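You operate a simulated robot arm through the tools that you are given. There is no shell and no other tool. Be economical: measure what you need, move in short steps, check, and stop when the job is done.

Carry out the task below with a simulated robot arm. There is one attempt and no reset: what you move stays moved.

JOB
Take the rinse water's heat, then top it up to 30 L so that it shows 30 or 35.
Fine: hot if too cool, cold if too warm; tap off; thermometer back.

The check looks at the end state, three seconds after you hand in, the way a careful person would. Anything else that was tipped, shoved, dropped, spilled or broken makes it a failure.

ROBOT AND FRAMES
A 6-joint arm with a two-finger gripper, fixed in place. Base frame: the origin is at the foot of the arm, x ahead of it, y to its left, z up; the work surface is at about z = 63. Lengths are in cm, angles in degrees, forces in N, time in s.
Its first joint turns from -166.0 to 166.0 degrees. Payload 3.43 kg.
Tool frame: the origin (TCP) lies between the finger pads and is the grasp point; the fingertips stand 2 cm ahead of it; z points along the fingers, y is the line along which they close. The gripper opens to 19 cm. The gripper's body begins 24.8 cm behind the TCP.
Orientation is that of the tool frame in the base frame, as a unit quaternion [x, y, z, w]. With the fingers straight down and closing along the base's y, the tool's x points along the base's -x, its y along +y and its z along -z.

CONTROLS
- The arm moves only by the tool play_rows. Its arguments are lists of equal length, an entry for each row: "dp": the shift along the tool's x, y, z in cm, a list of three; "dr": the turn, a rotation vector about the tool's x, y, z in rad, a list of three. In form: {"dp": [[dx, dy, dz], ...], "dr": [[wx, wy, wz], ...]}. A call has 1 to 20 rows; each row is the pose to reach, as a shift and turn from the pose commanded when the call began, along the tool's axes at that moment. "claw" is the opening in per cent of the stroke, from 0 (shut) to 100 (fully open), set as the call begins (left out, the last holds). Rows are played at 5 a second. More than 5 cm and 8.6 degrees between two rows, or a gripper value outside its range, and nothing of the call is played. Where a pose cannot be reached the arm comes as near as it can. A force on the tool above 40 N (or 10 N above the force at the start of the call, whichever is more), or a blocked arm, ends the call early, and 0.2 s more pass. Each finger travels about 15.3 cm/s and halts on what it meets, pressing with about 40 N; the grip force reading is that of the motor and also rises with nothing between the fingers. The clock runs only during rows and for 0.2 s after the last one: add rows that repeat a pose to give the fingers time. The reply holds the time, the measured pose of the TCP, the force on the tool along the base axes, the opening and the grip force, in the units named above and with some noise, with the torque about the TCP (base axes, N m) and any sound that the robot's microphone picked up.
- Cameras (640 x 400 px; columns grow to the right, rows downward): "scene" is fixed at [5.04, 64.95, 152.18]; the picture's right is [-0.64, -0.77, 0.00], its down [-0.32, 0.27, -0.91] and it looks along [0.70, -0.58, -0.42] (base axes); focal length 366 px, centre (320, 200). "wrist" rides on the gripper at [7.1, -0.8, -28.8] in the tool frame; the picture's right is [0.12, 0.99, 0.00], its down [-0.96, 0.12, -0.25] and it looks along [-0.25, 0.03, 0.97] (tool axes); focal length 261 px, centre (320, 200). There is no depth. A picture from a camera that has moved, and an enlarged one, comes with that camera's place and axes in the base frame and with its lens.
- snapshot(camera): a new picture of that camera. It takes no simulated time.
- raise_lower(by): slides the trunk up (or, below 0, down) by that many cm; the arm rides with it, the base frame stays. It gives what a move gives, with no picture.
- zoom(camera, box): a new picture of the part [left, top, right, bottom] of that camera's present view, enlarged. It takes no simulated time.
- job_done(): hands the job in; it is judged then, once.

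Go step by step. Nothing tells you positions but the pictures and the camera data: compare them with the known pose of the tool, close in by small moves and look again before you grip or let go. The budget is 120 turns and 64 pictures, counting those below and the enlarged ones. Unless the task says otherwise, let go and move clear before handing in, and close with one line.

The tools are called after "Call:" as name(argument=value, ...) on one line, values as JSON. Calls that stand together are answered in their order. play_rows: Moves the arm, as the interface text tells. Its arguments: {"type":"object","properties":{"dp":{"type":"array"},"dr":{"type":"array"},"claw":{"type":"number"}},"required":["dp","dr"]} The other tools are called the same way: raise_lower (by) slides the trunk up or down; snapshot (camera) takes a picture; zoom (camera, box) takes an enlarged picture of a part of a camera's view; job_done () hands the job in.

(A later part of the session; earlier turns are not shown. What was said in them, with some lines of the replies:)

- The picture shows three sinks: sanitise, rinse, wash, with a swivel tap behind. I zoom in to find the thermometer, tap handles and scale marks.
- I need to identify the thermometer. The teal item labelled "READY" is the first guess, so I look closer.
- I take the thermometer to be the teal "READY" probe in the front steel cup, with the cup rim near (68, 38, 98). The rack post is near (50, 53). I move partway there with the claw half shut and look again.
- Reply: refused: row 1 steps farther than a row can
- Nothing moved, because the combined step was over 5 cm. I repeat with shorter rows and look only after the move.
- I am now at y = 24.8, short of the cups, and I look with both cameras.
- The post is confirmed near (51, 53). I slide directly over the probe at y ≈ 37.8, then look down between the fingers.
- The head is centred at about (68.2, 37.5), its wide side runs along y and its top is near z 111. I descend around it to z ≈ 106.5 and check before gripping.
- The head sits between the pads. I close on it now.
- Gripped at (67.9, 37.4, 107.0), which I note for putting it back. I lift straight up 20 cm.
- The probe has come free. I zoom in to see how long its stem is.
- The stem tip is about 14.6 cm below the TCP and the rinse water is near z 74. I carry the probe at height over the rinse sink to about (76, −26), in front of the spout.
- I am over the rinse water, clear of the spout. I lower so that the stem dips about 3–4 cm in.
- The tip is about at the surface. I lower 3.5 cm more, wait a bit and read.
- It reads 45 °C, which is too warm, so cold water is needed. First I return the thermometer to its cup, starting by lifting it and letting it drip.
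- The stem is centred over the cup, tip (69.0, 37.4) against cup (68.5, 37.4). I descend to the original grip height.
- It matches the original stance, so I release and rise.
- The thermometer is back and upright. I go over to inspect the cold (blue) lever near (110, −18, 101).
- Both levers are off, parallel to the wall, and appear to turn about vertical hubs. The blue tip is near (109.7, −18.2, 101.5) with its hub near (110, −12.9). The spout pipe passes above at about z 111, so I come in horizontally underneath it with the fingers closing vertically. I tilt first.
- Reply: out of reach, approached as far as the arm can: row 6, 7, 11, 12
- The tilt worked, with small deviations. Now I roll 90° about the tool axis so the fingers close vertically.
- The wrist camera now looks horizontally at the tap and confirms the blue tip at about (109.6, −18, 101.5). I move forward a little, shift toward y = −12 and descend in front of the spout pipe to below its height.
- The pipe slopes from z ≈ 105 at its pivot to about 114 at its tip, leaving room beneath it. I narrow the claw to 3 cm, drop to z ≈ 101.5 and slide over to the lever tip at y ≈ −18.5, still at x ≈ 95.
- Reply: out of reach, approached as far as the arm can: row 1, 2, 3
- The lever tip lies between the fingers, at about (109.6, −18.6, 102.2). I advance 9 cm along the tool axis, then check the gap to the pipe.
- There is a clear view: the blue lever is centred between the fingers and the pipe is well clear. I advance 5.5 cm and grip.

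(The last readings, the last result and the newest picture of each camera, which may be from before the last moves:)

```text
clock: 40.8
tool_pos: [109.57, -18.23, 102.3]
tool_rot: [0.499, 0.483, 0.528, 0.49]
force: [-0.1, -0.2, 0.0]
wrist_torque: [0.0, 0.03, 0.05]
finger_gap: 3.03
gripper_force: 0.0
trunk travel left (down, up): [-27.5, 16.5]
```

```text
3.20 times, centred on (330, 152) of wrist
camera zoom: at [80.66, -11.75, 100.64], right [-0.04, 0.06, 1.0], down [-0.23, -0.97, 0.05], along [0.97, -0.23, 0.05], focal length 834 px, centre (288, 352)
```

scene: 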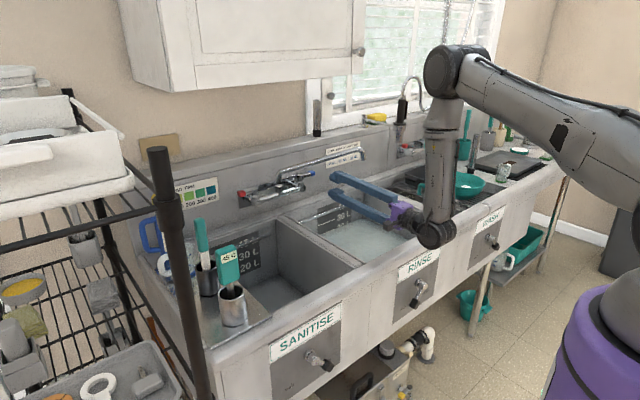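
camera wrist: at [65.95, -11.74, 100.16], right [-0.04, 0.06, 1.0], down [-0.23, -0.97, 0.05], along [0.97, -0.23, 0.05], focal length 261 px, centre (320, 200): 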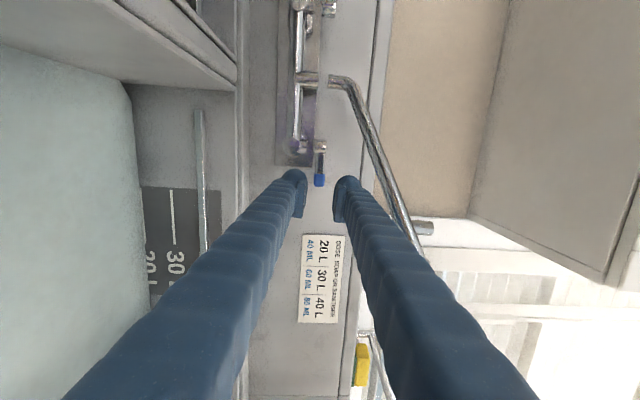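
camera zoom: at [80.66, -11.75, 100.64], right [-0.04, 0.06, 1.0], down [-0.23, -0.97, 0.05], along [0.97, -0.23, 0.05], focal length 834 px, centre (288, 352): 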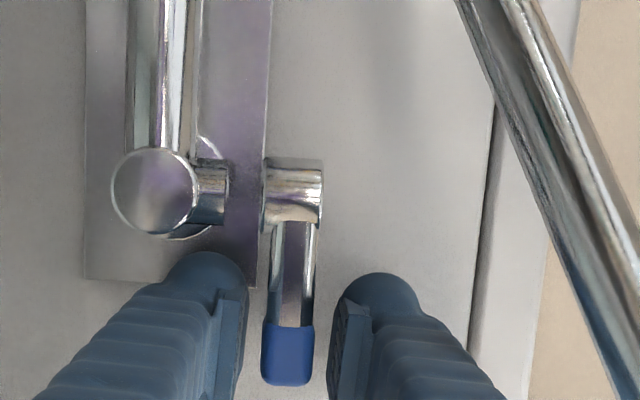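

The lever is between the pads, so I close.

Call:
play_rows(dp=[[0, 0, 0], [0, 0, 0], [0, 0, 0]], dr=[[0, 0, 0], [0, 0, 0], [0, 0, 0]], claw=0)

```text
clock: 41.6
tool_pos: [109.39, -18.22, 102.08]
tool_rot: [0.499, 0.483, 0.528, 0.49]
force: [2.1, -0.3, -3.8]
wrist_torque: [-1.05, 0.02, -0.07]
finger_gap: 1.78
gripper_force: 44.7
trunk travel left (down, up): [-27.5, 16.5]
```

Firm grip at 1.78 cm. I pull the tip forward along its arc by about 20° and check force, sound and flow.

Call:
play_rows(dp=[[0.02, 0, -0.45], [0.08, 0, -0.9], [0.18, 0, -1.35], [0.31, 0, -1.78]], dr=[[0, 0, 0], [0, 0, 0], [0, 0, 0], [0, 0, 0]])

Call:
snapshot(camera="wrist")

```text
clock: 42.6
tool_pos: [107.77, -18.03, 102.09]
tool_rot: [0.499, 0.482, 0.527, 0.491]
force: [19.9, -10.0, -1.4]
wrist_torque: [-0.96, 0.02, -1.02]
finger_gap: 1.83
gripper_force: 44.9
trunk travel left (down, up): [-27.5, 16.5]
```

```text
21 pictures are left
camera wrist: at [79.0, -11.57, 100.57], right [-0.04, 0.06, 1.0], down [-0.23, -0.97, 0.05], along [0.97, -0.23, 0.05], focal length 261 px, centre (320, 200)
```

wrist: 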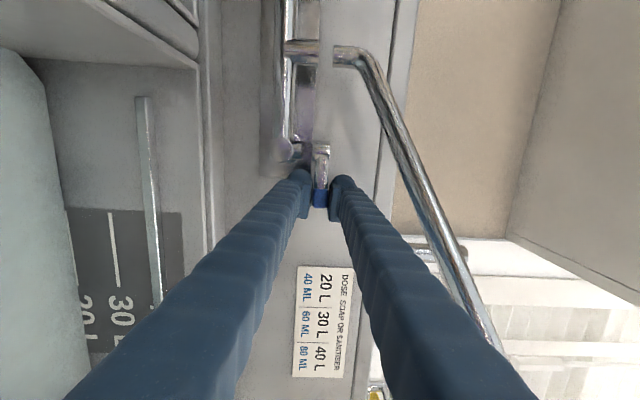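

There is 20 N of resistance, so I check whether the lever turned or the pads slipped.

Call:
zoom(camera="wrist", box=[270, 120, 370, 220])

Call:
zoom(camera="scene", box=[230, 130, 420, 250])

```text
4.00 times, centred on (320, 170) of wrist
camera zoom: at [79.0, -11.57, 100.57], right [-0.04, 0.06, 1.0], down [-0.23, -0.97, 0.05], along [0.97, -0.23, 0.05], focal length 1043 px, centre (320, 320)
```

zoom: 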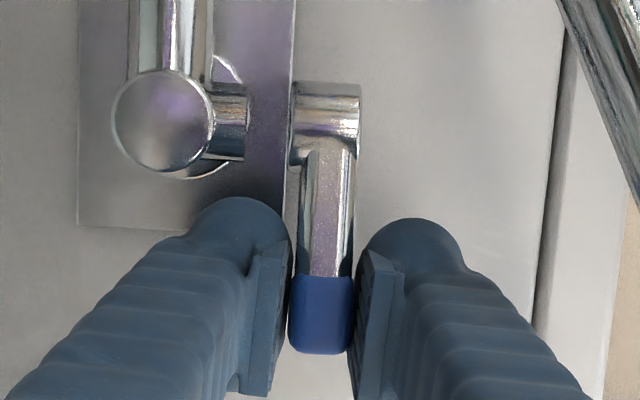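

```text
3.33 times, centred on (325, 190) of scene
camera zoom: at [5.04, 64.95, 152.18], right [-0.64, -0.77, 0.0], down [-0.32, 0.27, -0.91], along [0.7, -0.58, -0.42], focal length 1222 px, centre (303, 233)
```

zoom: 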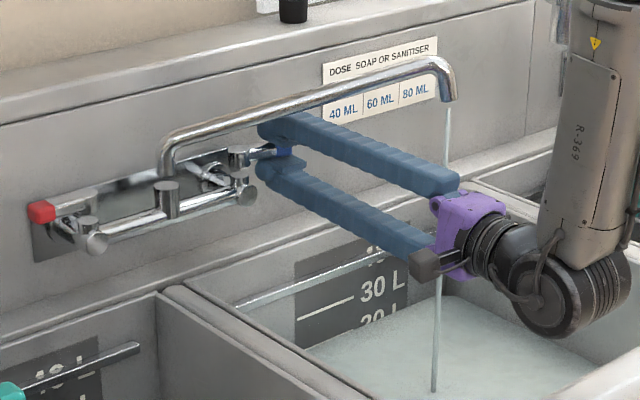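

Water is flowing in a thin stream from the spout into the rinse sink. I open a little further, hold 3 s and check the level.

Call:
play_rows(dp=[[0.25, 0, -0.5], [0.5, 0, -1], [0.85, 0, -1.5], [1.2, 0, -2], [1.2, 0, -2], [1.2, 0, -2], [1.2, 0, -2], [1.2, 0, -2], [1.2, 0, -2], [1.2, 0, -2]], dr=[[0, 0, 0], [0, 0, 0], [0, 0, 0], [0, 0, 0], [0, 0, 0], [0, 0, 0], [0, 0, 0], [0, 0, 0], [0, 0, 0], [0, 0, 0]])

Call:
zoom(camera="scene", box=[270, 130, 430, 270])

```text
clock: 44.8
tool_pos: [105.79, -16.96, 102.06]
tool_rot: [0.498, 0.482, 0.528, 0.49]
force: [9.1, -16.9, 6.0]
wrist_torque: [-0.88, -0.05, -0.93]
finger_gap: 1.76
gripper_force: 44.7
trunk travel left (down, up): [-27.5, 16.5]
```

```text
2.86 times, centred on (350, 200) of scene
camera zoom: at [5.04, 64.95, 152.18], right [-0.64, -0.77, 0.0], down [-0.32, 0.27, -0.91], along [0.7, -0.58, -0.42], focal length 1047 px, centre (234, 200)
```

zoom: 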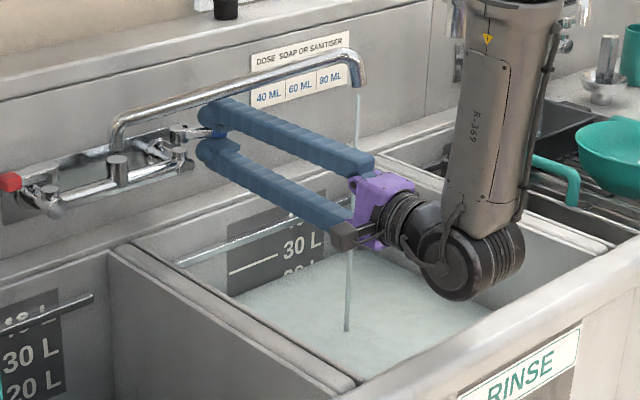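

The lever is at about 45° with a good stream. I hold for 4 s and measure the rise.

Call:
play_rows(dp=[[0, 0, 0], [0, 0, 0], [0, 0, 0], [0, 0, 0], [0, 0, 0], [0, 0, 0], [0, 0, 0], [0, 0, 0], [0, 0, 0], [0, 0, 0], [0, 0, 0], [0, 0, 0], [0, 0, 0], [0, 0, 0], [0, 0, 0], [0, 0, 0], [0, 0, 0], [0, 0, 0], [0, 0, 0], [0, 0, 0]], dr=[[0, 0, 0], [0, 0, 0], [0, 0, 0], [0, 0, 0], [0, 0, 0], [0, 0, 0], [0, 0, 0], [0, 0, 0], [0, 0, 0], [0, 0, 0], [0, 0, 0], [0, 0, 0], [0, 0, 0], [0, 0, 0], [0, 0, 0], [0, 0, 0], [0, 0, 0], [0, 0, 0], [0, 0, 0], [0, 0, 0]])

Call:
zoom(camera="scene", box=[300, 180, 380, 230])

```text
clock: 49.0
tool_pos: [105.64, -16.99, 102.09]
tool_rot: [0.499, 0.483, 0.527, 0.49]
force: [-1.3, -13.7, 2.4]
wrist_torque: [-0.86, 0.02, -0.38]
finger_gap: 1.77
gripper_force: 44.8
trunk travel left (down, up): [-27.5, 16.5]
```

```text
8.00 times, centred on (340, 205) of scene
camera zoom: at [5.04, 64.95, 152.18], right [-0.64, -0.77, 0.0], down [-0.32, 0.27, -0.91], along [0.7, -0.58, -0.42], focal length 2932 px, centre (160, 160)
```

zoom: 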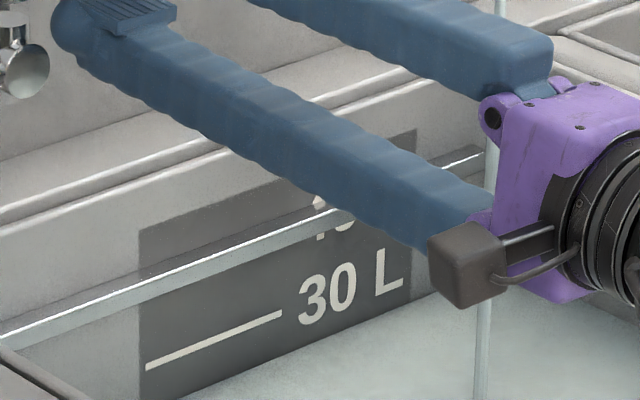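

The level is about 43 px below the 30 L line and rising at about 27 px per 4 s. I hold for another 4 s.

Call:
play_rows(dp=[[0, 0, 0], [0, 0, 0], [0, 0, 0], [0, 0, 0], [0, 0, 0], [0, 0, 0], [0, 0, 0], [0, 0, 0], [0, 0, 0], [0, 0, 0], [0, 0, 0], [0, 0, 0], [0, 0, 0], [0, 0, 0], [0, 0, 0], [0, 0, 0], [0, 0, 0], [0, 0, 0]], dr=[[0, 0, 0], [0, 0, 0], [0, 0, 0], [0, 0, 0], [0, 0, 0], [0, 0, 0], [0, 0, 0], [0, 0, 0], [0, 0, 0], [0, 0, 0], [0, 0, 0], [0, 0, 0], [0, 0, 0], [0, 0, 0], [0, 0, 0], [0, 0, 0], [0, 0, 0], [0, 0, 0]])

Call:
zoom(camera="scene", box=[300, 180, 380, 230])

```text
clock: 52.8
tool_pos: [105.71, -16.67, 102.17]
tool_rot: [0.499, 0.482, 0.528, 0.489]
force: [-5.3, -9.1, -1.0]
wrist_torque: [-0.86, 0.07, -0.07]
finger_gap: 1.78
gripper_force: 44.6
trunk travel left (down, up): [-27.5, 16.5]
```

```text
8.00 times, centred on (340, 205) of scene
camera zoom: at [5.04, 64.95, 152.18], right [-0.64, -0.77, 0.0], down [-0.32, 0.27, -0.91], along [0.7, -0.58, -0.42], focal length 2932 px, centre (160, 160)
```

zoom: 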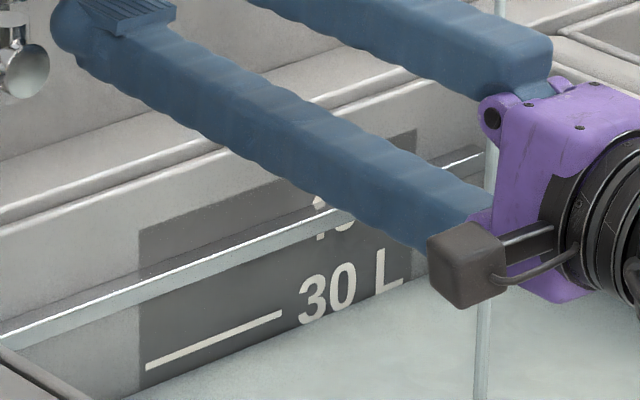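

The level is about 19 px below the line at roughly 6 px/s. I hold about 2 s more, then swing the lever back shut along the same arc.

Call:
play_rows(dp=[[0, 0, 0], [0, 0, 0], [0, 0, 0], [0, 0, 0], [0, 0, 0], [0, 0, 0], [0, 0, 0], [0, 0, 0], [0, 0, 0], [0, 0, 0], [-0.5, 0, 0.75], [-0.95, 0, 1.5], [-1.27, 0, 2.3], [-1.45, 0, 3.1], [-1.51, 0, 3.95], [-1.51, 0, 3.95]], dr=[[0, 0, 0], [0, 0, 0], [0, 0, 0], [0, 0, 0], [0, 0, 0], [0, 0, 0], [0, 0, 0], [0, 0, 0], [0, 0, 0], [0, 0, 0], [0, 0, 0], [0, 0, 0], [0, 0, 0], [0, 0, 0], [0, 0, 0], [0, 0, 0]])

Call:
zoom(camera="scene", box=[300, 180, 380, 230])

Call:
zoom(camera="wrist", box=[270, 120, 370, 220])

```text
clock: 56.2
tool_pos: [110.07, -18.14, 102.03]
tool_rot: [0.498, 0.483, 0.527, 0.49]
force: [12.0, 14.3, -8.9]
wrist_torque: [-1.07, 0.38, -0.81]
finger_gap: 1.55
gripper_force: 45.2
trunk travel left (down, up): [-27.5, 16.5]
```

```text
8.00 times, centred on (340, 205) of scene
camera zoom: at [5.04, 64.95, 152.18], right [-0.64, -0.77, 0.0], down [-0.32, 0.27, -0.91], along [0.7, -0.58, -0.42], focal length 2932 px, centre (160, 160)
```

zoom: 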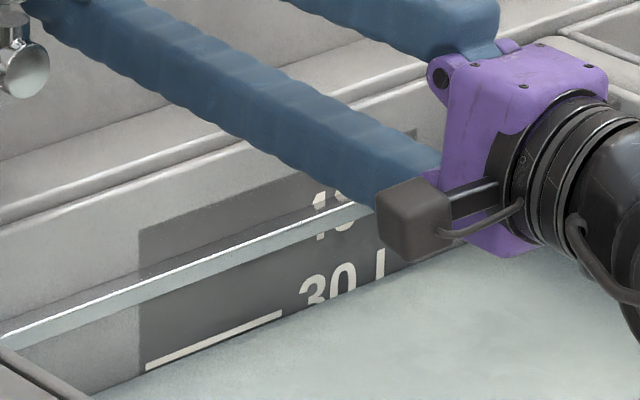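

```text
4.00 times, centred on (320, 170) of wrist
camera zoom: at [81.12, -11.65, 100.59], right [-0.04, 0.07, 1.0], down [-0.23, -0.97, 0.06], along [0.97, -0.23, 0.05], focal length 1043 px, centre (320, 320)
```

zoom: 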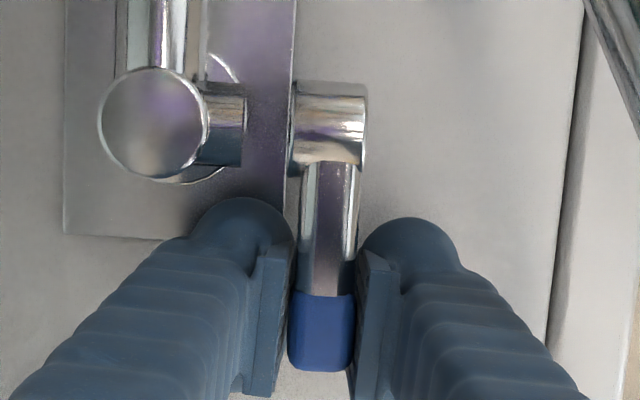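

The level is right at the 30 L line. I check that the spout has stopped.

Call:
zoom(camera="scene", box=[250, 130, 430, 250])

```text
3.33 times, centred on (340, 190) of scene
camera zoom: at [5.04, 64.95, 152.18], right [-0.64, -0.77, 0.0], down [-0.32, 0.27, -0.91], along [0.7, -0.58, -0.42], focal length 1222 px, centre (253, 233)
```

zoom: 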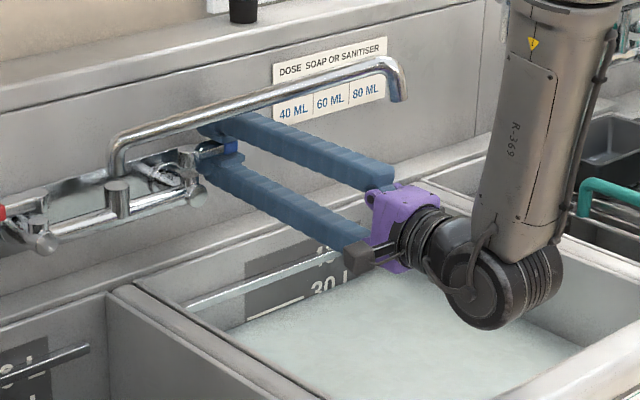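

There is no stream. I release the lever and back straight out under the pipe.

Call:
play_rows(dp=[[0, 0, 0], [0, 0, 0], [0, 0, 0], [0, 0, -2], [0, 0, -5], [0, 0, -8], [0, 0, -11], [0, 0, -15]], dr=[[0, 0, 0], [0, 0, 0], [0, 0, 0], [0, 0, 0], [0, 0, 0], [0, 0, 0], [0, 0, 0], [0, 0, 0]], claw=17)

Call:
zoom(camera="wrist", box=[230, 0, 430, 215])

Call:
zoom(camera="scene", box=[230, 130, 410, 250])

```text
clock: 58.0
tool_pos: [94.7, -18.56, 101.64]
tool_rot: [0.498, 0.482, 0.528, 0.491]
force: [0.2, -0.1, 0.4]
wrist_torque: [0.0, 0.0, 0.0]
finger_gap: 3.21
gripper_force: 0.0
trunk travel left (down, up): [-27.5, 16.5]
```

```text
1.86 times, centred on (330, 108) of wrist
camera zoom: at [65.85, -12.08, 100.16], right [-0.04, 0.07, 1.0], down [-0.23, -0.97, 0.05], along [0.97, -0.23, 0.05], focal length 485 px, centre (301, 372)
```

zoom: 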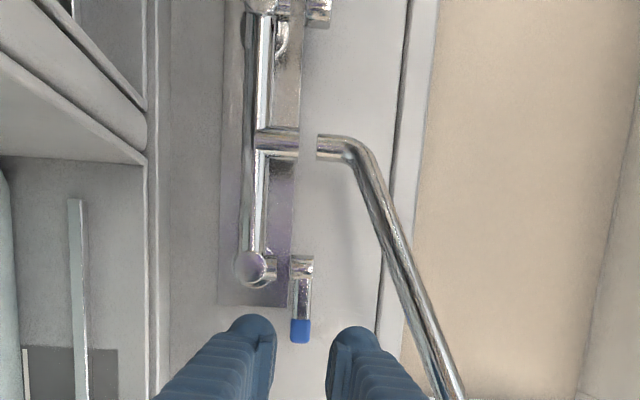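

```text
3.33 times, centred on (320, 190) of scene
camera zoom: at [5.04, 64.95, 152.18], right [-0.64, -0.77, 0.0], down [-0.32, 0.27, -0.91], along [0.7, -0.58, -0.42], focal length 1222 px, centre (320, 233)
```

zoom: 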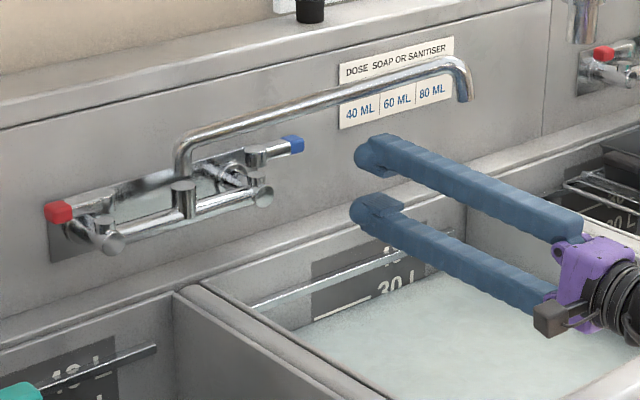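

The lever is parallel to the wall as before, there is no flow, and the level is at 30 L. I back away, rise, and then re-measure to confirm the temperature.

Call:
play_rows(dp=[[3, 0, -1], [6.5, 0, -2], [6.5, 4, -2], [6.5, 8, -2], [6.5, 12, -2], [6.5, 16, -2], [6.5, 20, -2], [6.5, 24, -2], [6.5, 28, -4]], dr=[[0, 0, 0], [0, 0, 0], [0, 0, 0], [0, 0, 0], [0, 0, 0], [0, 0, 0], [0, 0, 0], [0, 0, 0], [0, 0, 0]])

Call:
play_rows(dp=[[0, 0, 0], [0, 0, 0], [0, 0, 0], [0, 0, 0], [0, 0, 0], [0, 0, 0], [0, 0, 0], [0, 0, 0], [0, 0, 0], [0, 0, 0], [0, 0, 0], [0, 0, 0]], dr=[[0, 0, -0.131], [0, 0, -0.262], [0, 0, -0.393], [0, 0, -0.524], [0, 0, -0.655], [0, 0, -0.786], [0, 0, -0.917], [0, 0, -1.048], [0, 0, -1.179], [0, 0, -1.31], [0, 0, -1.441], [0, 0, -1.571]])

```text
clock: 60.0
tool_pos: [89.24, -13.55, 129.95]
tool_rot: [0.498, 0.483, 0.528, 0.49]
force: [0.4, -0.2, 0.5]
wrist_torque: [0.02, 0.01, 0.04]
finger_gap: 3.21
gripper_force: 0.1
trunk travel left (down, up): [-27.5, 16.5]
```

```text
clock: 62.6
tool_pos: [89.66, -13.61, 129.75]
tool_rot: [0.033, 0.693, 0.049, 0.718]
force: [1.7, 0.2, -0.1]
wrist_torque: [0.0, -0.01, 0.06]
finger_gap: 3.22
gripper_force: 0.0
out of reach, approached as far as the arm can: row 12
trunk travel left (down, up): [-27.5, 16.5]
```

Next I rotate back to tool-down while retreating to x ≈ 76.

Call:
play_rows(dp=[[0, 0, -1.1], [0, 0, -2.2], [0, 0, -3.3], [0, 0, -4.4], [0, 0, -5.5], [0, 0, -6.6], [0, 0, -7.7], [0, 0, -8.8], [0, 0, -9.9], [0, 0, -11], [0, 0, -12.1], [0, 0, -13]], dr=[[0.009, 0.134, -0.006], [0.018, 0.267, -0.012], [0.027, 0.401, -0.018], [0.036, 0.535, -0.025], [0.045, 0.668, -0.031], [0.054, 0.802, -0.037], [0.064, 0.936, -0.043], [0.073, 1.069, -0.049], [0.082, 1.203, -0.055], [0.091, 1.337, -0.062], [0.1, 1.47, -0.068], [0.109, 1.604, -0.074]], claw=48)

```text
clock: 65.2
tool_pos: [76.83, -13.99, 129.13]
tool_rot: [0.0, 1.0, 0.0, -0.002]
force: [0.4, -0.1, -0.6]
wrist_torque: [-0.05, 0.19, 0.0]
finger_gap: 9.11
gripper_force: 0.0
out of reach, approached as far as the arm can: row 6, 7
trunk travel left (down, up): [-27.5, 16.5]
```

Tool-down again. I return over the thermometer at (67.9, 37.5).

Call:
play_rows(dp=[[0.7, 4, 0], [1.4, 8, 0], [2.1, 12, 0], [2.8, 16, 0], [3.5, 20, 0], [4.2, 24, 0], [4.9, 28, 0], [5.6, 32, 0], [6.3, 36, 0], [7, 40, 0], [7.7, 44, 0], [8.4, 48, 0], [8.9, 51.5, 0], [8.9, 51.5, 0]], dr=[[0, 0, 0], [0, 0, 0], [0, 0, 0], [0, 0, 0], [0, 0, 0], [0, 0, 0], [0, 0, 0], [0, 0, 0], [0, 0, 0], [0, 0, 0], [0, 0, 0], [0, 0, 0], [0, 0, 0], [0, 0, 0]])

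Call:
zoom(camera="wrist", box=[200, 80, 440, 240])

```text
clock: 68.2
tool_pos: [67.46, 37.61, 129.33]
tool_rot: [0.0, 1.0, 0.001, 0.002]
force: [0.6, 0.6, 0.0]
wrist_torque: [-0.07, -0.03, 0.02]
finger_gap: 9.1
gripper_force: 0.1
trunk travel left (down, up): [-27.5, 16.5]
```

```text
2.50 times, centred on (320, 160) of wrist
camera zoom: at [60.46, 36.7, 158.14], right [-0.12, 0.99, 0.0], down [0.96, 0.11, 0.25], along [0.25, 0.03, -0.97], focal length 652 px, centre (320, 300)
```

zoom: 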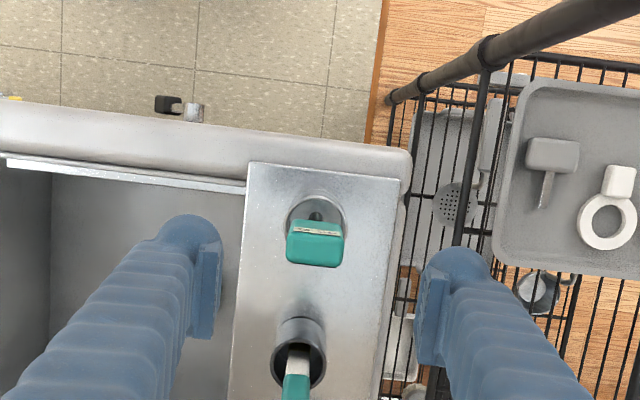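

Same picture as before. I descend to z = 107, grip and lift.

Call:
play_rows(dp=[[-0.4, -0.1, 4.2], [-0.4, -0.1, 8.4], [-0.4, -0.1, 12.6], [-0.4, -0.1, 16.8], [-0.4, -0.1, 21.0], [-0.4, -0.1, 22.3], [-0.4, -0.1, 22.3]], dr=[[0, 0, 0], [0, 0, 0], [0, 0, 0], [0, 0, 0], [0, 0, 0], [0, 0, 0], [0, 0, 0]])

Call:
play_rows(dp=[[0, 0, 0], [0, 0, 0], [0, 0, 0], [0, 0, 0]], dr=[[0, 0, 0], [0, 0, 0], [0, 0, 0], [0, 0, 0]], claw=0)

Call:
play_rows(dp=[[0, 0, -3], [0, 0, -6], [0, 0, -9], [0, 0, -12], [0, 0, -15], [0, 0, -18], [0, 0, -20]], dr=[[0, 0, 0], [0, 0, 0], [0, 0, 0], [0, 0, 0], [0, 0, 0], [0, 0, 0], [0, 0, 0]])

Call:
zoom(camera="scene", box=[150, 130, 310, 330])

```text
clock: 69.8
tool_pos: [68.02, 37.57, 107.12]
tool_rot: [-0.001, 1.0, 0.001, 0.001]
force: [-0.5, -0.5, -0.1]
wrist_torque: [0.04, -0.02, 0.02]
finger_gap: 9.12
gripper_force: 0.0
trunk travel left (down, up): [-27.5, 16.5]
```

```text
clock: 70.8
tool_pos: [68.02, 37.63, 107.07]
tool_rot: [0.001, 1.0, 0.001, 0.0]
force: [-0.3, -0.3, -0.4]
wrist_torque: [-0.02, -0.03, 0.01]
finger_gap: 4.22
gripper_force: 39.5
trunk travel left (down, up): [-27.5, 16.5]
```

```text
clock: 72.4
tool_pos: [68.03, 37.61, 127.21]
tool_rot: [0.0, 1.0, 0.002, 0.0]
force: [-0.5, 0.7, -1.1]
wrist_torque: [0.05, -0.01, -0.01]
finger_gap: 4.24
gripper_force: 40.1
trunk travel left (down, up): [-27.5, 16.5]
```

```text
2.00 times, centred on (230, 230) of scene
camera zoom: at [5.04, 64.95, 152.18], right [-0.64, -0.77, 0.0], down [-0.32, 0.27, -0.91], along [0.7, -0.58, -0.42], focal length 733 px, centre (500, 140)
```

zoom: 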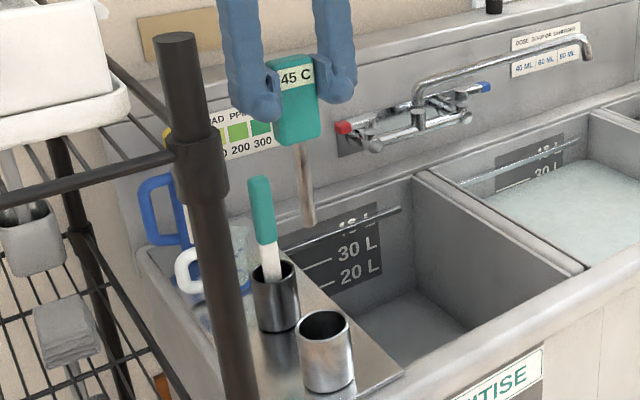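

The probe is held as before. I carry it to the rinse sink and dip it less deep (TCP z ≈ 90), since the water is higher now.

Call:
play_rows(dp=[[-0.5, -4, 0], [-1, -8, 0], [-1.5, -12, 0], [-2, -16, 0], [-2.5, -20, 0], [-3, -24, 0], [-3.5, -28, 0], [-4, -32, 0], [-4.5, -36, 0], [-5, -40, 0], [-5.5, -44, 0], [-6, -48, 0], [-6.5, -52, 0], [-7, -56, 0], [-7.5, -60, 0], [-8, -63, 0]], dr=[[0, 0, 0], [0, 0, 0], [0, 0, 0], [0, 0, 0], [0, 0, 0], [0, 0, 0], [0, 0, 0], [0, 0, 0], [0, 0, 0], [0, 0, 0], [0, 0, 0], [0, 0, 0], [0, 0, 0], [0, 0, 0], [0, 0, 0], [0, 0, 0]])

Call:
play_rows(dp=[[-0.4, 0, 4.2], [-0.8, 0, 8.4], [-1.2, 0, 12.6], [-1.6, 0, 16.8], [-2, 0, 21], [-2, 0, 25.2], [-2, 0, 29.4], [-2, 0, 33], [-2, 0, 36], [-2, 0, 37.2], [-2, 0, 37.2], [-2, 0, 37.2], [-2, 0, 37.2], [-2, 0, 37.2], [-2, 0, 37.2], [-2, 0, 37.2], [-2, 0, 37.2], [-2, 0, 37.2], [-2, 0, 37.2], [-2, 0, 37.2]], dr=[[0, 0, 0], [0, 0, 0], [0, 0, 0], [0, 0, 0], [0, 0, 0], [0, 0, 0], [0, 0, 0], [0, 0, 0], [0, 0, 0], [0, 0, 0], [0, 0, 0], [0, 0, 0], [0, 0, 0], [0, 0, 0], [0, 0, 0], [0, 0, 0], [0, 0, 0], [0, 0, 0], [0, 0, 0], [0, 0, 0]])

Call:
play_rows(dp=[[0, 0, 0], [0, 0, 0], [0, 0, 0], [0, 0, 0], [0, 0, 0], [0, 0, 0], [0, 0, 0], [0, 0, 0], [0, 0, 0], [0, 0, 0]], dr=[[0, 0, 0], [0, 0, 0], [0, 0, 0], [0, 0, 0], [0, 0, 0], [0, 0, 0], [0, 0, 0], [0, 0, 0], [0, 0, 0], [0, 0, 0]])

Call:
zoom(camera="wrist", box=[270, 160, 370, 240])

```text
clock: 75.8
tool_pos: [76.08, -25.56, 126.92]
tool_rot: [-0.001, 1.0, 0.003, 0.0]
force: [-0.6, 0.7, 0.0]
wrist_torque: [0.07, 0.02, -0.03]
finger_gap: 4.25
gripper_force: 40.1
trunk travel left (down, up): [-27.5, 16.5]
```

```text
clock: 80.0
tool_pos: [78.08, -25.35, 89.79]
tool_rot: [0.0, 1.0, 0.002, 0.001]
force: [0.7, -0.2, -0.3]
wrist_torque: [-0.03, 0.05, -0.02]
finger_gap: 4.23
gripper_force: 40.1
trunk travel left (down, up): [-27.5, 16.5]
```

```text
clock: 82.2
tool_pos: [78.01, -25.3, 89.81]
tool_rot: [0.001, 1.0, 0.001, 0.0]
force: [0.4, -0.1, -0.8]
wrist_torque: [0.0, 0.0, 0.01]
finger_gap: 4.23
gripper_force: 39.5
trunk travel left (down, up): [-27.5, 16.5]
```

```text
5.00 times, centred on (320, 200) of wrist
camera zoom: at [71.05, -26.33, 118.55], right [-0.12, 0.99, 0.0], down [0.96, 0.12, 0.25], along [0.25, 0.03, -0.97], focal length 1303 px, centre (320, 200)
```

zoom: 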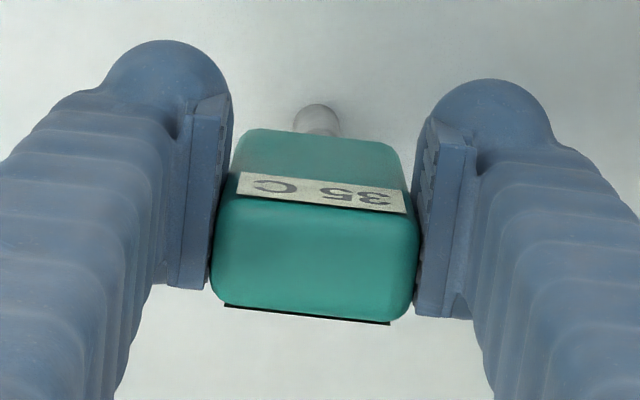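

It reads 35 °C, as wanted. I lift, drip and carry the thermometer back over its cup.

Call:
play_rows(dp=[[0, 0, -4], [0, 0, -8], [0, 0, -12], [0, 0, -12], [0, 0, -12], [0, 0, -12], [0.4, 0, -16], [0.8, 0, -20], [1.2, 0, -24], [1.6, 0, -28], [2, 0, -32], [2, 0, -36], [2, 0, -37.2]], dr=[[0, 0, 0], [0, 0, 0], [0, 0, 0], [0, 0, 0], [0, 0, 0], [0, 0, 0], [0, 0, 0], [0, 0, 0], [0, 0, 0], [0, 0, 0], [0, 0, 0], [0, 0, 0], [0, 0, 0]])

Call:
play_rows(dp=[[0.5, 4, 0], [1, 8, 0], [1.5, 12, 0], [2, 16, 0], [2.5, 20, 0], [3, 24, 0], [3.5, 28, 0], [4, 32, 0], [4.5, 36, 0], [5, 40, 0], [5.5, 44, 0], [6, 48, 0], [6.5, 52, 0], [7, 56, 0], [7.5, 60, 0], [8, 63, 0], [8, 63, 0], [8, 63, 0]], dr=[[0, 0, 0], [0, 0, 0], [0, 0, 0], [0, 0, 0], [0, 0, 0], [0, 0, 0], [0, 0, 0], [0, 0, 0], [0, 0, 0], [0, 0, 0], [0, 0, 0], [0, 0, 0], [0, 0, 0], [0, 0, 0], [0, 0, 0], [0, 0, 0], [0, 0, 0], [0, 0, 0]])

Call:
zoom(camera="wrist", box=[260, 120, 380, 240])

```text
clock: 85.0
tool_pos: [76.2, -25.45, 126.95]
tool_rot: [0.001, 1.0, 0.002, 0.001]
force: [0.2, 0.7, -0.5]
wrist_torque: [0.02, -0.05, 0.01]
finger_gap: 4.22
gripper_force: 40.3
trunk travel left (down, up): [-27.5, 16.5]
```

```text
clock: 88.8
tool_pos: [67.99, 37.61, 127.1]
tool_rot: [0.0, 1.0, 0.002, 0.001]
force: [0.2, -0.2, -0.7]
wrist_torque: [0.04, 0.02, -0.01]
finger_gap: 4.25
gripper_force: 40.2
trunk travel left (down, up): [-27.5, 16.5]
```

```text
3.33 times, centred on (320, 180) of wrist
camera zoom: at [60.94, 36.58, 155.94], right [-0.12, 0.99, 0.0], down [0.96, 0.12, 0.25], along [0.25, 0.03, -0.97], focal length 869 px, centre (320, 267)
```

zoom: 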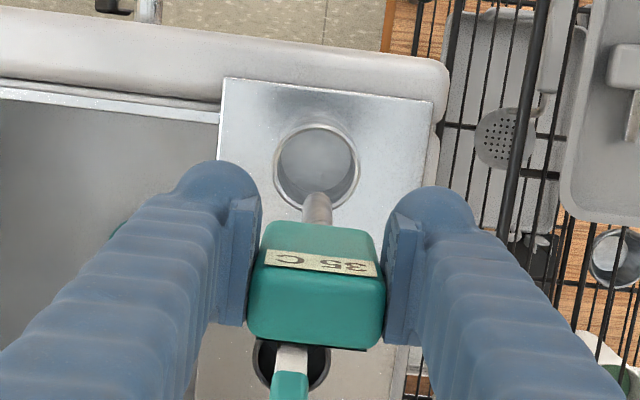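

Alignment is the same as last time. I lower it into the cup, release and rise.

Call:
play_rows(dp=[[0.1, 0, 4], [0.1, 0, 8], [0.1, 0, 11], [0.1, 0, 14], [0.1, 0, 17], [0.1, 0, 19], [0.1, 0, 20.0], [0.1, 0, 20.0]], dr=[[0, 0, 0], [0, 0, 0], [0, 0, 0], [0, 0, 0], [0, 0, 0], [0, 0, 0], [0, 0, 0], [0, 0, 0]])

Call:
zoom(camera="scene", box=[180, 205, 270, 335])

```text
clock: 90.6
tool_pos: [67.85, 37.46, 107.22]
tool_rot: [0.0, 1.0, 0.002, 0.0]
force: [-0.5, -0.5, 3.1]
wrist_torque: [-0.02, 0.08, -0.04]
finger_gap: 4.23
gripper_force: 39.8
trunk travel left (down, up): [-27.5, 16.5]
```

```text
3.08 times, centred on (225, 270) of scene
camera zoom: at [5.04, 64.95, 152.18], right [-0.64, -0.77, 0.0], down [-0.32, 0.27, -0.91], along [0.7, -0.58, -0.42], focal length 1128 px, centre (612, -15)
```

zoom: 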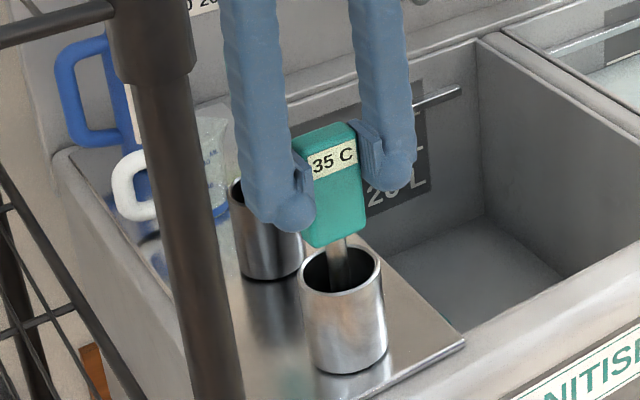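

The probe is seated with light contact and shows 35 C. I release, rise and move clear.

Call:
play_rows(dp=[[0, 0, 0], [0, 0, 0], [0, 0, 0], [0, 0, -3], [0, 0, -6], [0, 0, -10], [0, 0, -14], [0, 0, -18], [0, 0, -22], [0, -4, -22], [0, -8, -22], [0, -12, -22], [0, -16, -22], [0, -20, -22]], dr=[[0, 0, 0], [0, 0, 0], [0, 0, 0], [0, 0, 0], [0, 0, 0], [0, 0, 0], [0, 0, 0], [0, 0, 0], [0, 0, 0], [0, 0, 0], [0, 0, 0], [0, 0, 0], [0, 0, 0], [0, 0, 0]], claw=48)

Call:
snapshot(camera="scene")

Call:
zoom(camera="scene", box=[180, 150, 390, 290])

```text
clock: 93.6
tool_pos: [67.96, 17.5, 129.12]
tool_rot: [0.0, 1.0, 0.002, 0.001]
force: [0.0, -0.3, 0.3]
wrist_torque: [0.03, -0.01, 0.01]
finger_gap: 9.1
gripper_force: 0.0
trunk travel left (down, up): [-27.5, 16.5]
```

```text
5 pictures are left
```

scene: 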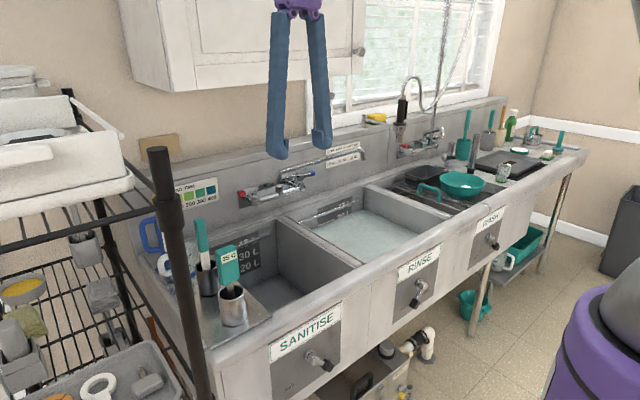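

```text
2.86 times, centred on (285, 220) of scene
camera zoom: at [5.04, 64.95, 152.18], right [-0.64, -0.77, 0.0], down [-0.32, 0.27, -0.91], along [0.7, -0.58, -0.42], focal length 1047 px, centre (420, 143)
```

zoom: 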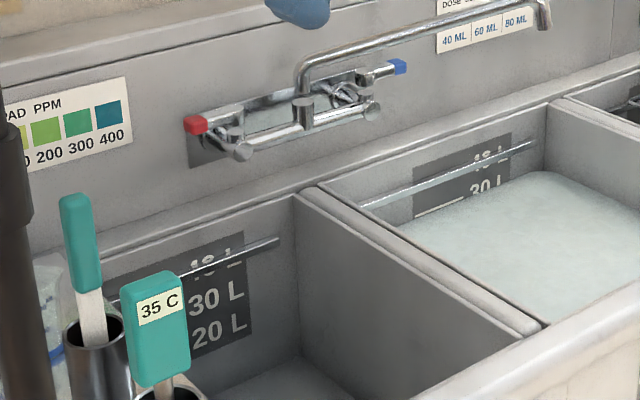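

Everything looks in place. One last check of the level against the 30 L line, to rule out a slow drip.

Call:
zoom(camera="scene", box=[300, 180, 380, 230])

Call:
zoom(camera="scene", box=[230, 140, 390, 240])

```text
8.00 times, centred on (340, 205) of scene
camera zoom: at [5.04, 64.95, 152.18], right [-0.64, -0.77, 0.0], down [-0.32, 0.27, -0.91], along [0.7, -0.58, -0.42], focal length 2932 px, centre (160, 160)
```

zoom: 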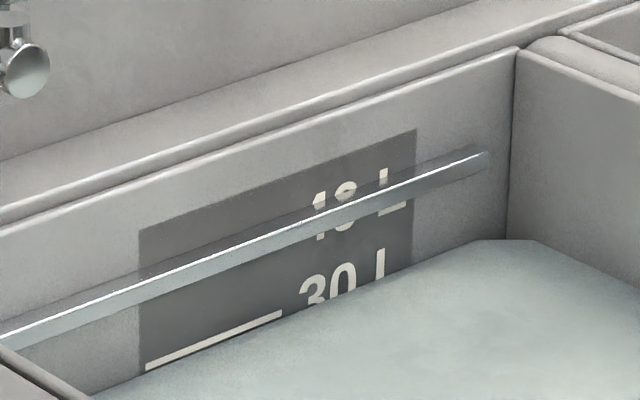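

```text
4.00 times, centred on (310, 190) of scene
camera zoom: at [5.04, 64.95, 152.18], right [-0.64, -0.77, 0.0], down [-0.32, 0.27, -0.91], along [0.7, -0.58, -0.42], focal length 1466 px, centre (360, 240)
```

zoom: 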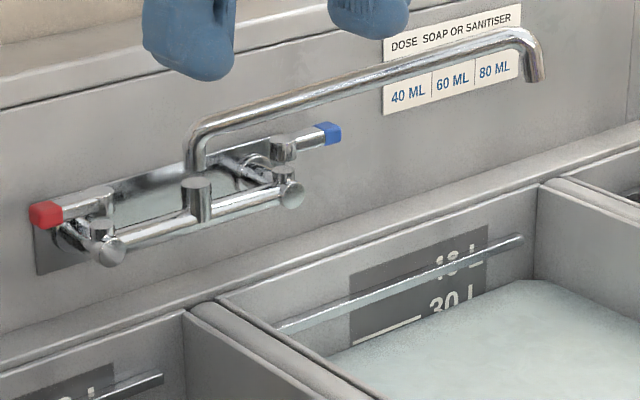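

The level is steady at the 30 L line, the tap is off, and the thermometer is back in its cup showing 35 C. I hand in.

Call:
job_done()

```text
The job is handed in.
```

The rinse water read 45 °C, so I topped it up with cold to the 30 L line, where it now reads 35 °C; the tap is off and the thermometer is back in its cup.
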